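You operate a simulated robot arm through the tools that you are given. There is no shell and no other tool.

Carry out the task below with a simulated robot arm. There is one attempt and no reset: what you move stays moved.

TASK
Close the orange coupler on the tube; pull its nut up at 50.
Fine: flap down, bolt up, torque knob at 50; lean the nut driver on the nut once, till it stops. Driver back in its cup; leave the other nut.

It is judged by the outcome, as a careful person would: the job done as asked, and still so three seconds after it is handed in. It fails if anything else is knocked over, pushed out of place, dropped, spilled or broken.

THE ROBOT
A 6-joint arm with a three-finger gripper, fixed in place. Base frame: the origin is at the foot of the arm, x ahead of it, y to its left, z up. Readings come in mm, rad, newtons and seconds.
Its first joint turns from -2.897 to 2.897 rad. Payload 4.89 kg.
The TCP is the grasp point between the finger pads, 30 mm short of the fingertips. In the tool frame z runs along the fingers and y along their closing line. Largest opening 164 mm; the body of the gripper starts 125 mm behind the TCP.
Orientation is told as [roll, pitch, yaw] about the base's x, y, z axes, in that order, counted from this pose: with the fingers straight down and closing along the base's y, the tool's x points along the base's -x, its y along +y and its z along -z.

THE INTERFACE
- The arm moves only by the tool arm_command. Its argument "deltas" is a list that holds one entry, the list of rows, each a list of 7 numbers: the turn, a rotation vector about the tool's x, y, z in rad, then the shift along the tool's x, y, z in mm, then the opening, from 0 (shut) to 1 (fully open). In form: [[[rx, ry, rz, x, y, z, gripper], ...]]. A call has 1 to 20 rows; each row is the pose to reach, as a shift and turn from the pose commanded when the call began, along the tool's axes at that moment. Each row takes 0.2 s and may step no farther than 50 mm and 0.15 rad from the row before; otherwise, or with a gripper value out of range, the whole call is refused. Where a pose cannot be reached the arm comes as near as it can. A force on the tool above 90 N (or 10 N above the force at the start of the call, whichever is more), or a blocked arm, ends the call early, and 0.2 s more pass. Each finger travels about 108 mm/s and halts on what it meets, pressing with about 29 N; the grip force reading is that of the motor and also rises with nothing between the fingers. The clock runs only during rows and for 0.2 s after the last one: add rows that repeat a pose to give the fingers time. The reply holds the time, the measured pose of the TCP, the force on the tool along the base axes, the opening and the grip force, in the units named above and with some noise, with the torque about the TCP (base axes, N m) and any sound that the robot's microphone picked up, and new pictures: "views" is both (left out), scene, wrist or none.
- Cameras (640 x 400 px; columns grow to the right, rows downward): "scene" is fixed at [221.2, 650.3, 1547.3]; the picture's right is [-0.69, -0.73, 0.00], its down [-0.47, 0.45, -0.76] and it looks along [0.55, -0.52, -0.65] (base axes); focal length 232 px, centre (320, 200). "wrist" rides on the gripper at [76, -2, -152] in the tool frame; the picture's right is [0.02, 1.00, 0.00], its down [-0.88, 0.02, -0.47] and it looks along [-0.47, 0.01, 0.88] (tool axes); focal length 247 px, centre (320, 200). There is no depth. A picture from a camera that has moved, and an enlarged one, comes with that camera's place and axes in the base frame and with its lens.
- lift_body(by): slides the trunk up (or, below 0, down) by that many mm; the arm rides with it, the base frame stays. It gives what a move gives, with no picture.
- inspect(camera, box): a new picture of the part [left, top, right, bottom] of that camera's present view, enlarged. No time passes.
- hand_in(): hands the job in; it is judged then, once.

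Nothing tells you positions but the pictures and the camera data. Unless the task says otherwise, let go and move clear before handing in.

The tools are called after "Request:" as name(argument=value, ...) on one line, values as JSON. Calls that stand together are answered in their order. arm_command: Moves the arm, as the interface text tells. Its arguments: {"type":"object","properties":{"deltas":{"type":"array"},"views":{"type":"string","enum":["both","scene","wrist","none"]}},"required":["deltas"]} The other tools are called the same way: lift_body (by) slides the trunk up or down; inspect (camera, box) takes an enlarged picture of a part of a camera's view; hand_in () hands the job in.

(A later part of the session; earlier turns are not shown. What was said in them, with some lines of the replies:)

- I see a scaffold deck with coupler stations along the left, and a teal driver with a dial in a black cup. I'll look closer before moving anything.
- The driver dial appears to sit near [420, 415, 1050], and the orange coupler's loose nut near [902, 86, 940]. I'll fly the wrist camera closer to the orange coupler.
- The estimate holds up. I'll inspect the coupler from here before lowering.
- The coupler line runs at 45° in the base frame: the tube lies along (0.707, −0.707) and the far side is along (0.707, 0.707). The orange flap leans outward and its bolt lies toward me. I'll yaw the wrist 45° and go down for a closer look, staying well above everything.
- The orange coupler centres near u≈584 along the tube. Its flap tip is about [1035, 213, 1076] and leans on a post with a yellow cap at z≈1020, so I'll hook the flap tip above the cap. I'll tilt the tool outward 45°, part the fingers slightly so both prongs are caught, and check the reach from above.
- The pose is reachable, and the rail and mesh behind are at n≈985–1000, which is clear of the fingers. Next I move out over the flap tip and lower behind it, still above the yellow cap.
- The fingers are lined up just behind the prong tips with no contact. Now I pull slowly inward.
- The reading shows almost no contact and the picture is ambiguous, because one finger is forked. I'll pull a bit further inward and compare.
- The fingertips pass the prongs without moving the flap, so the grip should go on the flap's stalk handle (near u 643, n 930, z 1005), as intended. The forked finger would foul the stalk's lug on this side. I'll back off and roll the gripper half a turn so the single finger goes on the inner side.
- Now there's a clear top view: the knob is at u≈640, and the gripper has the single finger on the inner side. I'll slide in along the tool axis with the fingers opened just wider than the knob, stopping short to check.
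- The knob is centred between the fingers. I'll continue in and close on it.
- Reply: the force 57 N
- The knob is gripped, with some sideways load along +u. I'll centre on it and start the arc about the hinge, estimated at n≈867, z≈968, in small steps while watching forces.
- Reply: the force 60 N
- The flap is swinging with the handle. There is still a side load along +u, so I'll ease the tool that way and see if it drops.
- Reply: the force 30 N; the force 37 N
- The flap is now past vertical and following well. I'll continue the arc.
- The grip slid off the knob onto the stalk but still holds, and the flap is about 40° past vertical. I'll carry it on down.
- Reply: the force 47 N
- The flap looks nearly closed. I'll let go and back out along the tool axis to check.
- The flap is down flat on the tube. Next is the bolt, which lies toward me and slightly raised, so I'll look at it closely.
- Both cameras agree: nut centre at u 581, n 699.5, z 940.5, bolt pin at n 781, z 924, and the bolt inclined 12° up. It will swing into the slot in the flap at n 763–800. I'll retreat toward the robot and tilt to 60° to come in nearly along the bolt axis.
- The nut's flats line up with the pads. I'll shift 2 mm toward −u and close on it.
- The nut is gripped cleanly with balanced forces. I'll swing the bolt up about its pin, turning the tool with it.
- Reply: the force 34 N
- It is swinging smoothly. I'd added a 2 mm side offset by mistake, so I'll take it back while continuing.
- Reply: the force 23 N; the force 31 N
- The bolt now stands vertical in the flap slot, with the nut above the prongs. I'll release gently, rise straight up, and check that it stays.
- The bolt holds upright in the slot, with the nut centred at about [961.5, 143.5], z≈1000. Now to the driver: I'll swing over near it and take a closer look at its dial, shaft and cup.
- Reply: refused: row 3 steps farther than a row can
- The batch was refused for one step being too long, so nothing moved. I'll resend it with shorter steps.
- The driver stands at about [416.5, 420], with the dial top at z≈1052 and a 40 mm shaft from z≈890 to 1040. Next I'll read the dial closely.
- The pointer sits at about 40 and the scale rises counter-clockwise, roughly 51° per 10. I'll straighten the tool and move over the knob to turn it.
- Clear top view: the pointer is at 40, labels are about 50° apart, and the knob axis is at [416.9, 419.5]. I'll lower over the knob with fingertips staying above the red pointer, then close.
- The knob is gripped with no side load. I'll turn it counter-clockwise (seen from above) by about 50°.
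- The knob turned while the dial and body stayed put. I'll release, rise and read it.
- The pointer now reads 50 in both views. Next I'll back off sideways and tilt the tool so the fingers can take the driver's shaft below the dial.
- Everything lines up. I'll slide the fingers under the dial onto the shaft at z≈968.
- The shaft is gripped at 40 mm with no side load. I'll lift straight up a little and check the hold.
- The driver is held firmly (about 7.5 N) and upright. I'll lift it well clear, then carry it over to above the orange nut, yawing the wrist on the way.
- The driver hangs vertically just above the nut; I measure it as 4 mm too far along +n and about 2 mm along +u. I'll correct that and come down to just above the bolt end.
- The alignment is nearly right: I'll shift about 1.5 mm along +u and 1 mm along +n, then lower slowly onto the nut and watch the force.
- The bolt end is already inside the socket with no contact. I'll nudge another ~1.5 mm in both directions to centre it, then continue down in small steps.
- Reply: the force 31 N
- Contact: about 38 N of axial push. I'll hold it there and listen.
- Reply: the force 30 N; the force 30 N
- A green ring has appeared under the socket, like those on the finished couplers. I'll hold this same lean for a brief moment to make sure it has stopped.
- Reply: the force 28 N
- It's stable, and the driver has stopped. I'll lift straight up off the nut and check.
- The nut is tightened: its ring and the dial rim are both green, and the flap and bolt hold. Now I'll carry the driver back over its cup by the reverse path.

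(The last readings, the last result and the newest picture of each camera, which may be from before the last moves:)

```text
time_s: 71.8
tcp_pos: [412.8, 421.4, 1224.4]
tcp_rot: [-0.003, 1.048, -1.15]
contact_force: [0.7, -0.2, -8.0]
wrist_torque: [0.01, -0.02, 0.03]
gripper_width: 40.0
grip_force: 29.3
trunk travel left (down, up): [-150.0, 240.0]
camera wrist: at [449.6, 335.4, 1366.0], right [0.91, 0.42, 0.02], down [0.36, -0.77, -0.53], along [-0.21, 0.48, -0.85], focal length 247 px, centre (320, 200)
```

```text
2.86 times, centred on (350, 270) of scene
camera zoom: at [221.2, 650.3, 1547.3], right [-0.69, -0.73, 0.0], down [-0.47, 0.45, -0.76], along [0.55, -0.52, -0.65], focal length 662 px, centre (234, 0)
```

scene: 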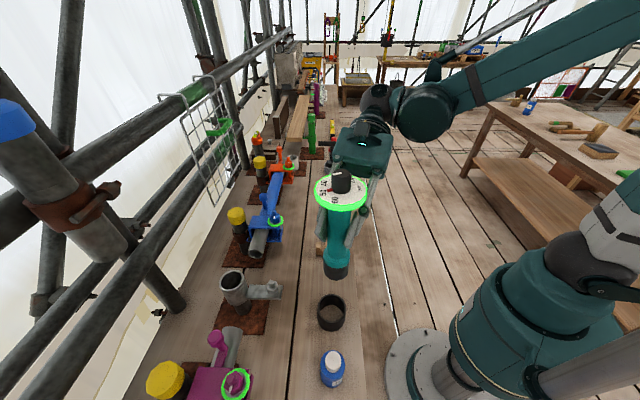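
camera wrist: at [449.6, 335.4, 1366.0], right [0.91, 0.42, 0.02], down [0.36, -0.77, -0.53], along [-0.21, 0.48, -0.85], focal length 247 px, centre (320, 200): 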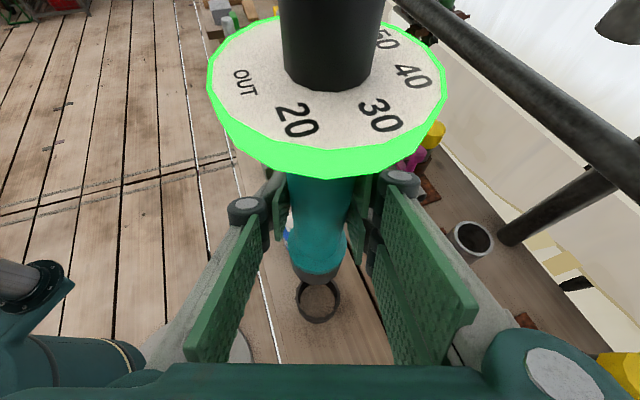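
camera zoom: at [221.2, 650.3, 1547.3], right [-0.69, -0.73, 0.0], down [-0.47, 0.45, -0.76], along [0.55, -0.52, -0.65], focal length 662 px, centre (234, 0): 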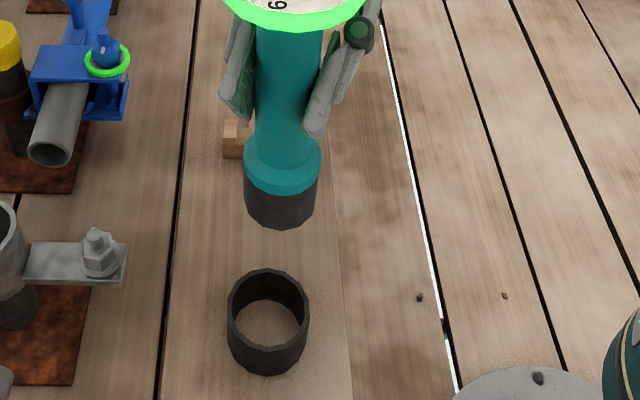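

Request:
inspect(camera="scene", box=[310, 280, 355, 340])

Request:
inspect(camera="wrist", box=[270, 230, 370, 330])

Request:
inspect(camera="scene", box=[310, 230, 360, 290])

```text
6.67 times, centred on (332, 310) of scene
camera zoom: at [221.2, 650.3, 1547.3], right [-0.69, -0.73, 0.0], down [-0.47, 0.45, -0.76], along [0.55, -0.52, -0.65], focal length 1544 px, centre (237, -533)
```

zoom: 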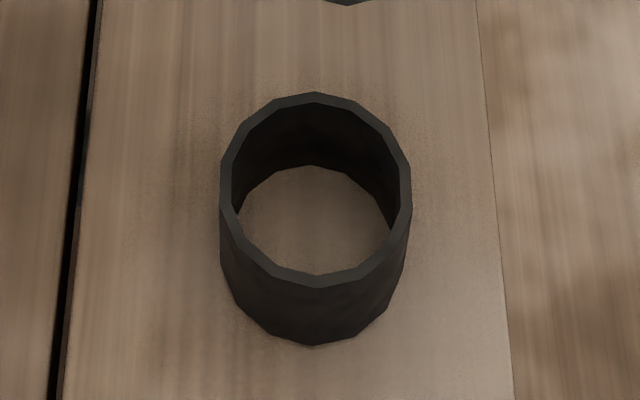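

```text
4.00 times, centred on (320, 280) of wrist
camera zoom: at [449.6, 335.4, 1366.0], right [0.91, 0.42, 0.02], down [0.36, -0.77, -0.53], along [-0.21, 0.48, -0.85], focal length 988 px, centre (320, -120)
```

zoom: 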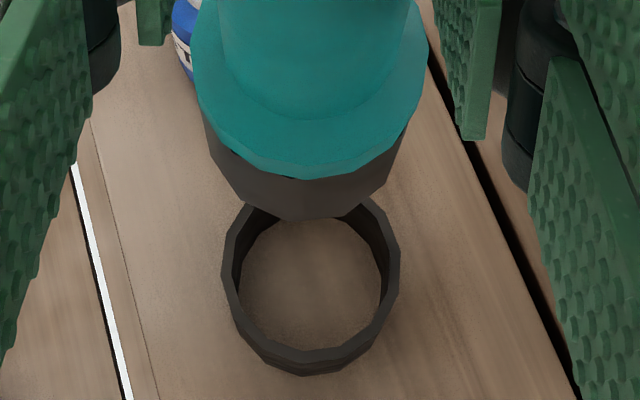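

```text
6.67 times, centred on (335, 260) of scene
camera zoom: at [221.2, 650.3, 1547.3], right [-0.69, -0.73, 0.0], down [-0.47, 0.45, -0.76], along [0.55, -0.52, -0.65], focal length 1544 px, centre (220, -200)
```

zoom: 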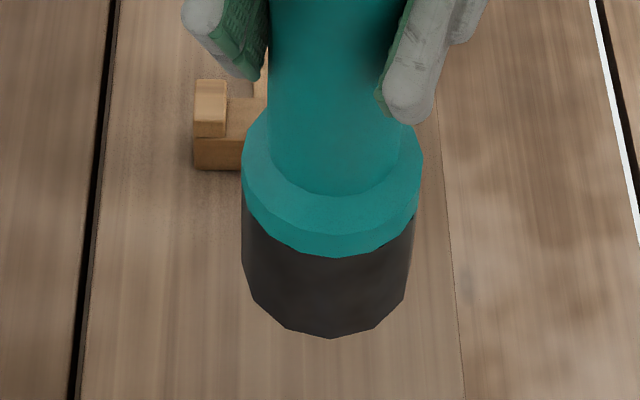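

Request:
arm_command(deltas=[[[0, 0, 0, 0, 0, 0, 0]]], views="none")

Request:
arm_command(deltas=[[[0, 0, 0, 0, 0, 0, 0]]], views="none")

Request:
arm_command(deltas=[[[0, 0, 0, 0, 0, 0, 0]]], views="none")

```text
time_s: 72.2
tcp_pos: [412.9, 421.0, 1223.5]
tcp_rot: [-0.002, 1.046, -1.151]
contact_force: [0.0, -0.4, -7.1]
wrist_torque: [0.02, 0.02, -0.02]
gripper_width: 40.1
grip_force: 28.9
trunk travel left (down, up): [-150.0, 240.0]
```

```text
time_s: 72.6
tcp_pos: [413.9, 420.3, 1223.6]
tcp_rot: [-0.003, 1.048, -1.15]
contact_force: [0.2, -1.0, -7.6]
wrist_torque: [-0.01, 0.01, -0.01]
gripper_width: 40.0
grip_force: 28.4
trunk travel left (down, up): [-150.0, 240.0]
```

```text
time_s: 73.0
tcp_pos: [414.7, 420.0, 1224.5]
tcp_rot: [-0.001, 1.048, -1.152]
contact_force: [0.2, 0.0, -7.2]
wrist_torque: [0.02, 0.0, 0.0]
gripper_width: 39.9
grip_force: 28.3
trunk travel left (down, up): [-150.0, 240.0]
```

Request:
arm_command(deltas=[[[0, 0, 0, -20, 1.5, 8, 0], [0, 0, 0, -55, 1.5, 30, 0], [0, 0, 0, -90, 1.5, 50, 0], [0, 0, 0, -120, 1.5, 67, 0], [0, 0, 0, -142.9, 1.5, 80.4, 0], [0, 0, 0, -142.9, 1.5, 80.4, 0]]])

Request:
inspect(camera="scene", box=[310, 265, 355, 340])

Request:
inspect(camera="wrist", box=[270, 230, 370, 330])

```text
time_s: 74.4
tcp_pos: [416.1, 419.1, 1063.4]
tcp_rot: [-0.002, 1.047, -1.153]
contact_force: [1.1, 0.5, -8.3]
wrist_torque: [0.02, 0.06, 0.07]
gripper_width: 40.4
grip_force: 28.5
trunk travel left (down, up): [-150.0, 240.0]
camera wrist: at [453.2, 334.8, 1204.6], right [0.91, 0.42, 0.02], down [0.36, -0.77, -0.53], along [-0.21, 0.48, -0.85], focal length 247 px, centre (320, 200)
```

scene: 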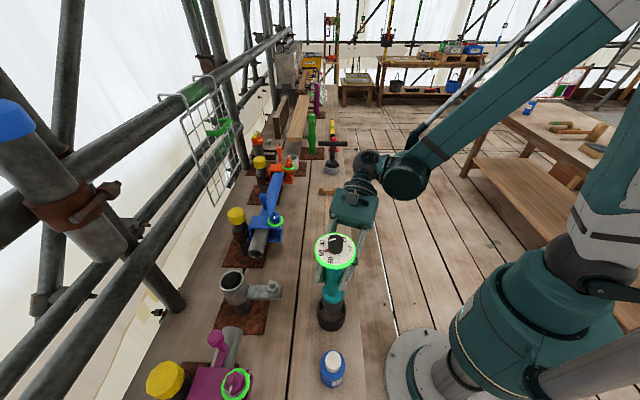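
wrist: 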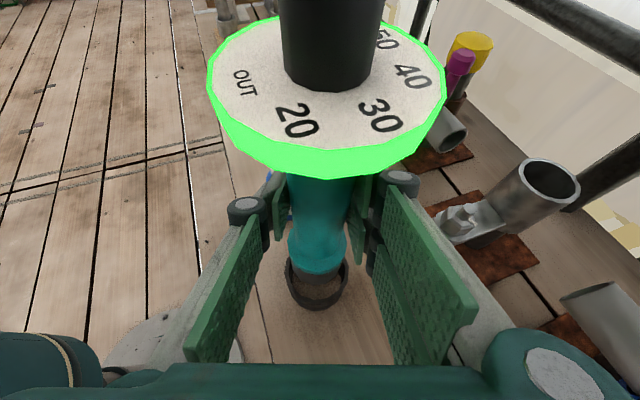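

```text
5.33 times, centred on (332, 302) of scene
camera zoom: at [221.2, 650.3, 1547.3], right [-0.69, -0.73, 0.0], down [-0.47, 0.45, -0.76], along [0.55, -0.52, -0.65], focal length 1235 px, centre (253, -347)
```

zoom: 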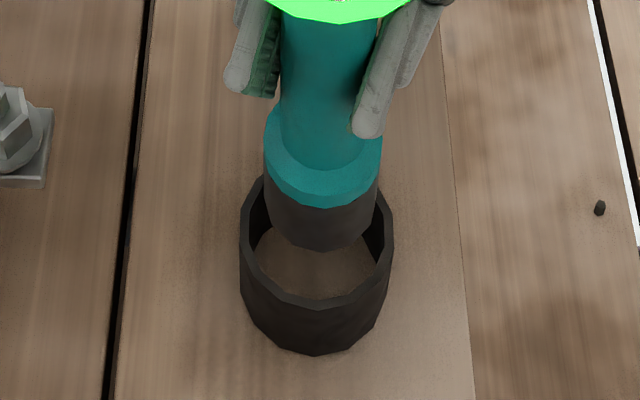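

```text
4.00 times, centred on (320, 280) of wrist
camera zoom: at [453.2, 334.8, 1204.6], right [0.91, 0.42, 0.02], down [0.36, -0.77, -0.53], along [-0.21, 0.48, -0.85], focal length 988 px, centre (320, -120)
```

zoom: 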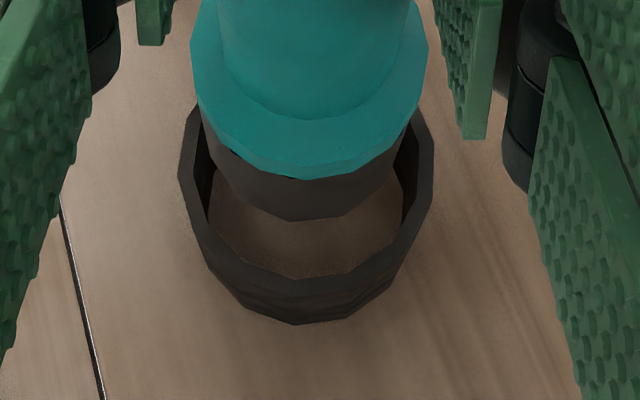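

The driver hangs centred over the cup, exactly as when I lifted it out. I'll lower it in.

Request:
arm_command(deltas=[[[0, 0, 0, -17.3, 0, 10, 0], [0, 0, 0, -34.6, 0, 20, 0], [0, 0, 0, -52, 0, 30, 0], [0, 0, 0, -65, 0, 37.5, 0], [0, 0, 0, -74, 0, 42.5, 0], [0, 0, 0, -74, 0, 42.5, 0]]], views="none")

Request:
inspect(camera="scene", box=[310, 265, 355, 340])

```text
time_s: 75.8
tcp_pos: [416.1, 418.5, 976.8]
tcp_rot: [-0.003, 1.047, -1.152]
contact_force: [-0.8, 0.4, -7.8]
wrist_torque: [0.01, 0.05, -0.02]
gripper_width: 40.2
grip_force: 28.8
trunk travel left (down, up): [-150.0, 240.0]
```

```text
5.33 times, centred on (332, 302) of scene
camera zoom: at [221.2, 650.3, 1547.3], right [-0.69, -0.73, 0.0], down [-0.47, 0.45, -0.76], along [0.55, -0.52, -0.65], focal length 1235 px, centre (253, -347)
```

zoom: 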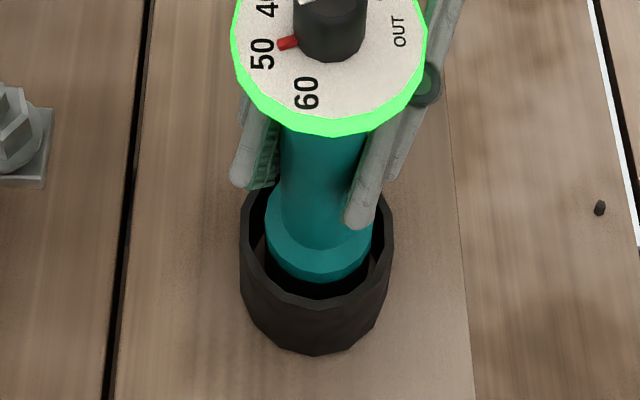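

It's inside the cup without touching. I'll ease down in small steps until it takes the weight.

Request:
arm_command(deltas=[[[0, 0, 0, -1.7, 0, 1, 0], [0, 0, 0, -3.5, 0, 2, 0], [0, 0, 0, -5.2, 0, 3, 0], [0, 0, 0, -6.9, 0, 4, 0], [0, 0, 0, -6.9, 0, 4, 0]]], views="none")

```text
time_s: 77.0
tcp_pos: [416.9, 418.9, 967.5]
tcp_rot: [-0.003, 1.047, -1.152]
contact_force: [-0.4, 0.2, -8.0]
wrist_torque: [0.03, 0.03, 0.0]
gripper_width: 40.2
grip_force: 28.5
trunk travel left (down, up): [-150.0, 240.0]
```

Request:
arm_command(deltas=[[[0, 0, 0, -0.9, 0, 0.5, 0], [0, 0, 0, -1.7, 0, 1, 0], [0, 0, 0, -2.6, 0, 1.5, 0], [0, 0, 0, -2.6, 0, 1.5, 0]]], views="none")

```text
time_s: 78.0
tcp_pos: [418.2, 417.8, 966.7]
tcp_rot: [-0.003, 1.047, -1.152]
contact_force: [-0.6, 0.2, -8.5]
wrist_torque: [0.02, 0.04, -0.16]
gripper_width: 40.0
grip_force: 29.4
trunk travel left (down, up): [-150.0, 240.0]
```

Request:
arm_command(deltas=[[[0, 0, 0, -0.9, 0, 0.5, 0], [0, 0, 0, -1.7, 0, 1, 0], [0, 0, 0, -2.6, 0, 1.5, 0], [0, 0, 0, -2.6, 0, 1.5, 0]]], views="none")

```text
time_s: 79.0
tcp_pos: [416.2, 417.8, 965.9]
tcp_rot: [-0.001, 1.047, -1.149]
contact_force: [-6.5, 3.0, 31.0]
wrist_torque: [0.18, -0.28, -0.15]
gripper_width: 40.6
grip_force: 29.0
trunk travel left (down, up): [-150.0, 240.0]
```

Seated. I'll ease off the pressure, check it visually, then open.

Request:
arm_command(deltas=[[[0, 0, 0, 1.7, 0, -1, 0], [0, 0, 0, 1.7, 0, -1, 0]]], views="wrist")

Request:
inspect(camera="scene", box=[300, 240, 380, 340])

```text
time_s: 79.6
tcp_pos: [418.1, 418.1, 964.2]
tcp_rot: [-0.002, 1.046, -1.152]
contact_force: [-7.7, 1.1, -1.0]
wrist_torque: [0.24, 0.59, -0.07]
gripper_width: 40.2
grip_force: 29.3
trunk travel left (down, up): [-150.0, 240.0]
camera wrist: at [453.6, 332.5, 1106.8], right [0.91, 0.42, 0.02], down [0.36, -0.77, -0.52], along [-0.21, 0.48, -0.85], focal length 247 px, centre (320, 200)
```

wrist: 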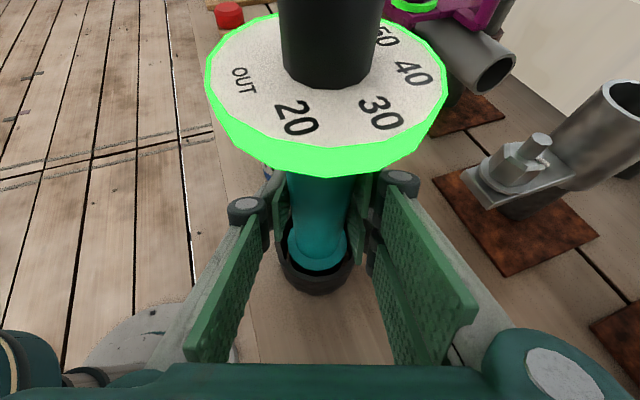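

```text
4.00 times, centred on (340, 290) of scene
camera zoom: at [221.2, 650.3, 1547.3], right [-0.69, -0.73, 0.0], down [-0.47, 0.45, -0.76], along [0.55, -0.52, -0.65], focal length 926 px, centre (240, -160)
```

zoom: 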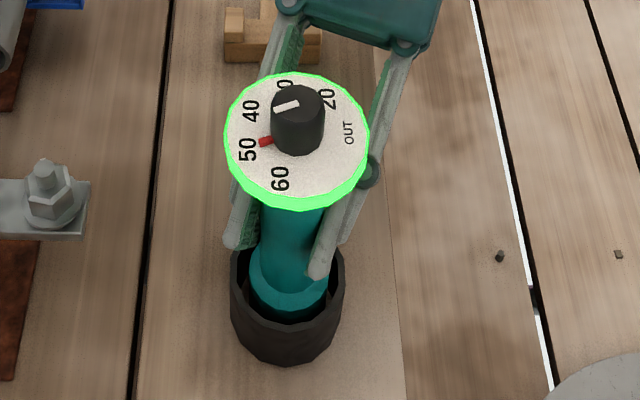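

It looks seated, the same as at the start. I'll open and back out the way I came in.

Request:
arm_command(deltas=[[[0, 0, 0, 0, 0, 0, 0.27], [0, 0, 0, 0, 0, 0, 0.35], [0, 0, 0, 0, 0, 0, 0.457], [0, 0, 0, 0, 0, -5, 0.457], [0, 0, 0, 0, 0, -35, 0.457], [0, 0, 0, 0, 0, -75, 0.457], [0, 0, 0, 0, 0, -115, 0.457], [0, 0, 0, 0, 0, -155, 0.457], [0, 0, 0, 0, 0, -155, 0.457]]])

Request:
inspect(camera="scene", box=[300, 240, 380, 340])

Request:
inspect(camera="scene", box=[250, 130, 330, 190])

```text
time_s: 81.6
tcp_pos: [471.7, 294.1, 1044.3]
tcp_rot: [-0.002, 1.047, -1.152]
contact_force: [-0.8, 1.2, 0.1]
wrist_torque: [-0.04, 0.0, 0.0]
gripper_width: 75.3
grip_force: 0.1
trunk travel left (down, up): [-150.0, 240.0]
camera wrist: at [507.7, 208.9, 1186.0], right [0.91, 0.42, 0.02], down [0.36, -0.77, -0.53], along [-0.21, 0.48, -0.85], focal length 247 px, centre (320, 200)
```

scene: 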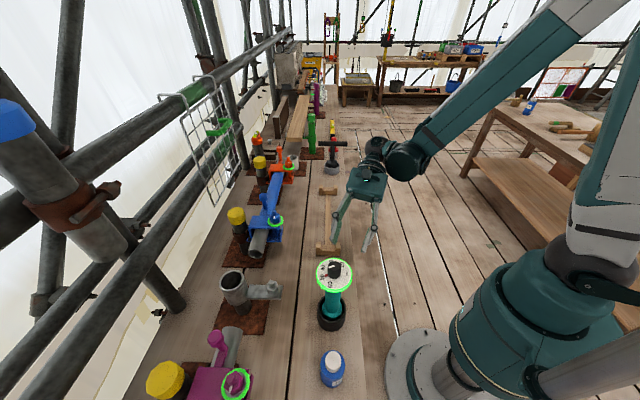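
wrist: 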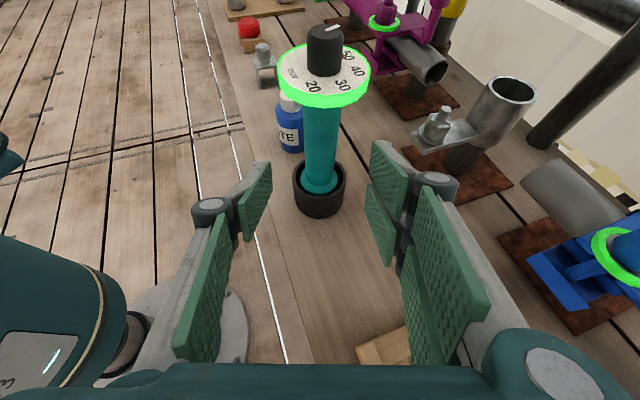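

```text
4.00 times, centred on (340, 290) of scene
camera zoom: at [221.2, 650.3, 1547.3], right [-0.69, -0.73, 0.0], down [-0.47, 0.45, -0.76], along [0.55, -0.52, -0.65], focal length 926 px, centre (240, -160)
```

zoom: 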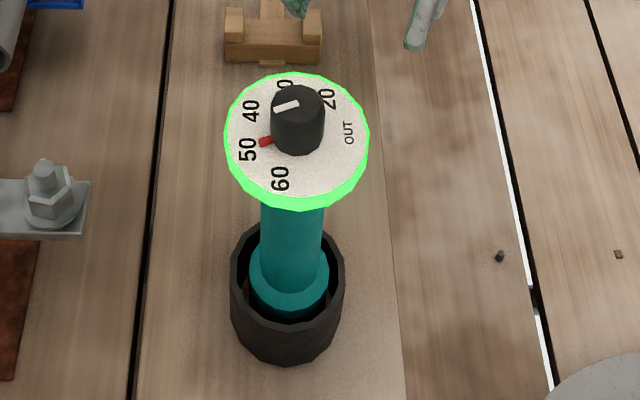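

```text
6.67 times, centred on (290, 160) of scene
camera zoom: at [221.2, 650.3, 1547.3], right [-0.69, -0.73, 0.0], down [-0.47, 0.45, -0.76], along [0.55, -0.52, -0.65], focal length 1544 px, centre (520, 467)
```

zoom: 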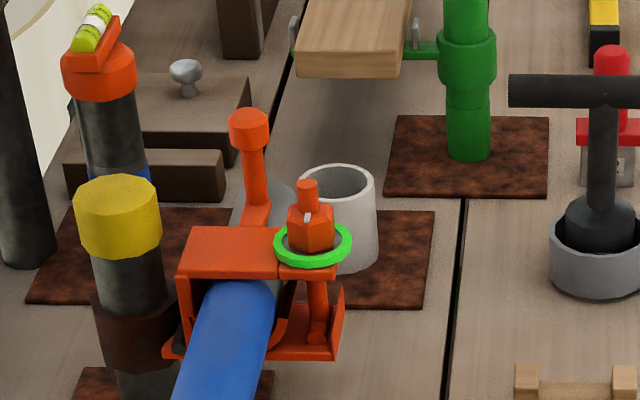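

The driver stands in its cup with the knob at 50. The orange coupler is closed with its bolt up and the green ring showing, and the blue nut and everything else is undisturbed. I'll pull back a little further and then hand in.

Request:
arm_command(deltas=[[[0, 0, 0, 17, 0, -40, 0.457], [0, 0, 0, 35, 0, -75, 0.457], [0, 0, 0, 35, 0, -75, 0.457]]], views="scene")

Request:
hand_in()

```text
time_s: 82.4
tcp_pos: [491.1, 249.9, 1111.3]
tcp_rot: [-0.002, 1.045, -1.151]
contact_force: [-0.6, 0.4, 0.5]
wrist_torque: [-0.04, 0.01, 0.0]
gripper_width: 74.8
grip_force: 0.0
trunk travel left (down, up): [-150.0, 240.0]
```

scene: 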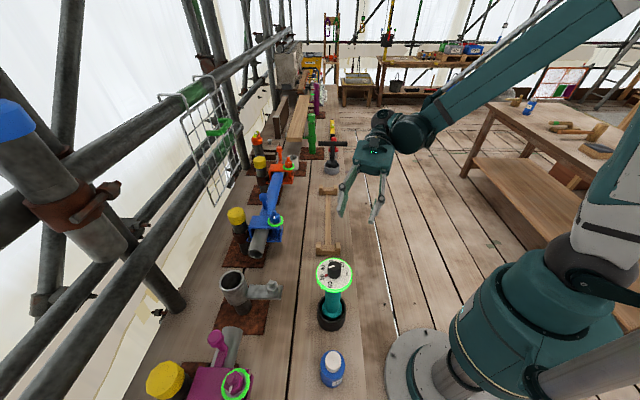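

```text
The job is handed in.
```

The orange coupler is closed on the tube and its nut is pulled up at 50, and I've handed the job in.

- **Coupler:** The flap lies flat on the tube and the bolt stands upright in its slot. A green ring now shows around the nut, matching the ones on the blue and purple couplers.
- **Torque setting:** I turned the knob from 40 to 50 before tightening, and it still reads 50.
- **Tightening:** I leaned the driver on the nut once, at about 38 N, until it stopped. I heard no click, so I'm relying on the green nut ring and the driver's dial rim, which also turned green.
- **Driver:** It is back in its cup, upright, with the arm clear of it.
- **Everything else:** I left the other nuts alone, and in the last pictures nothing else looked moved or knocked over.
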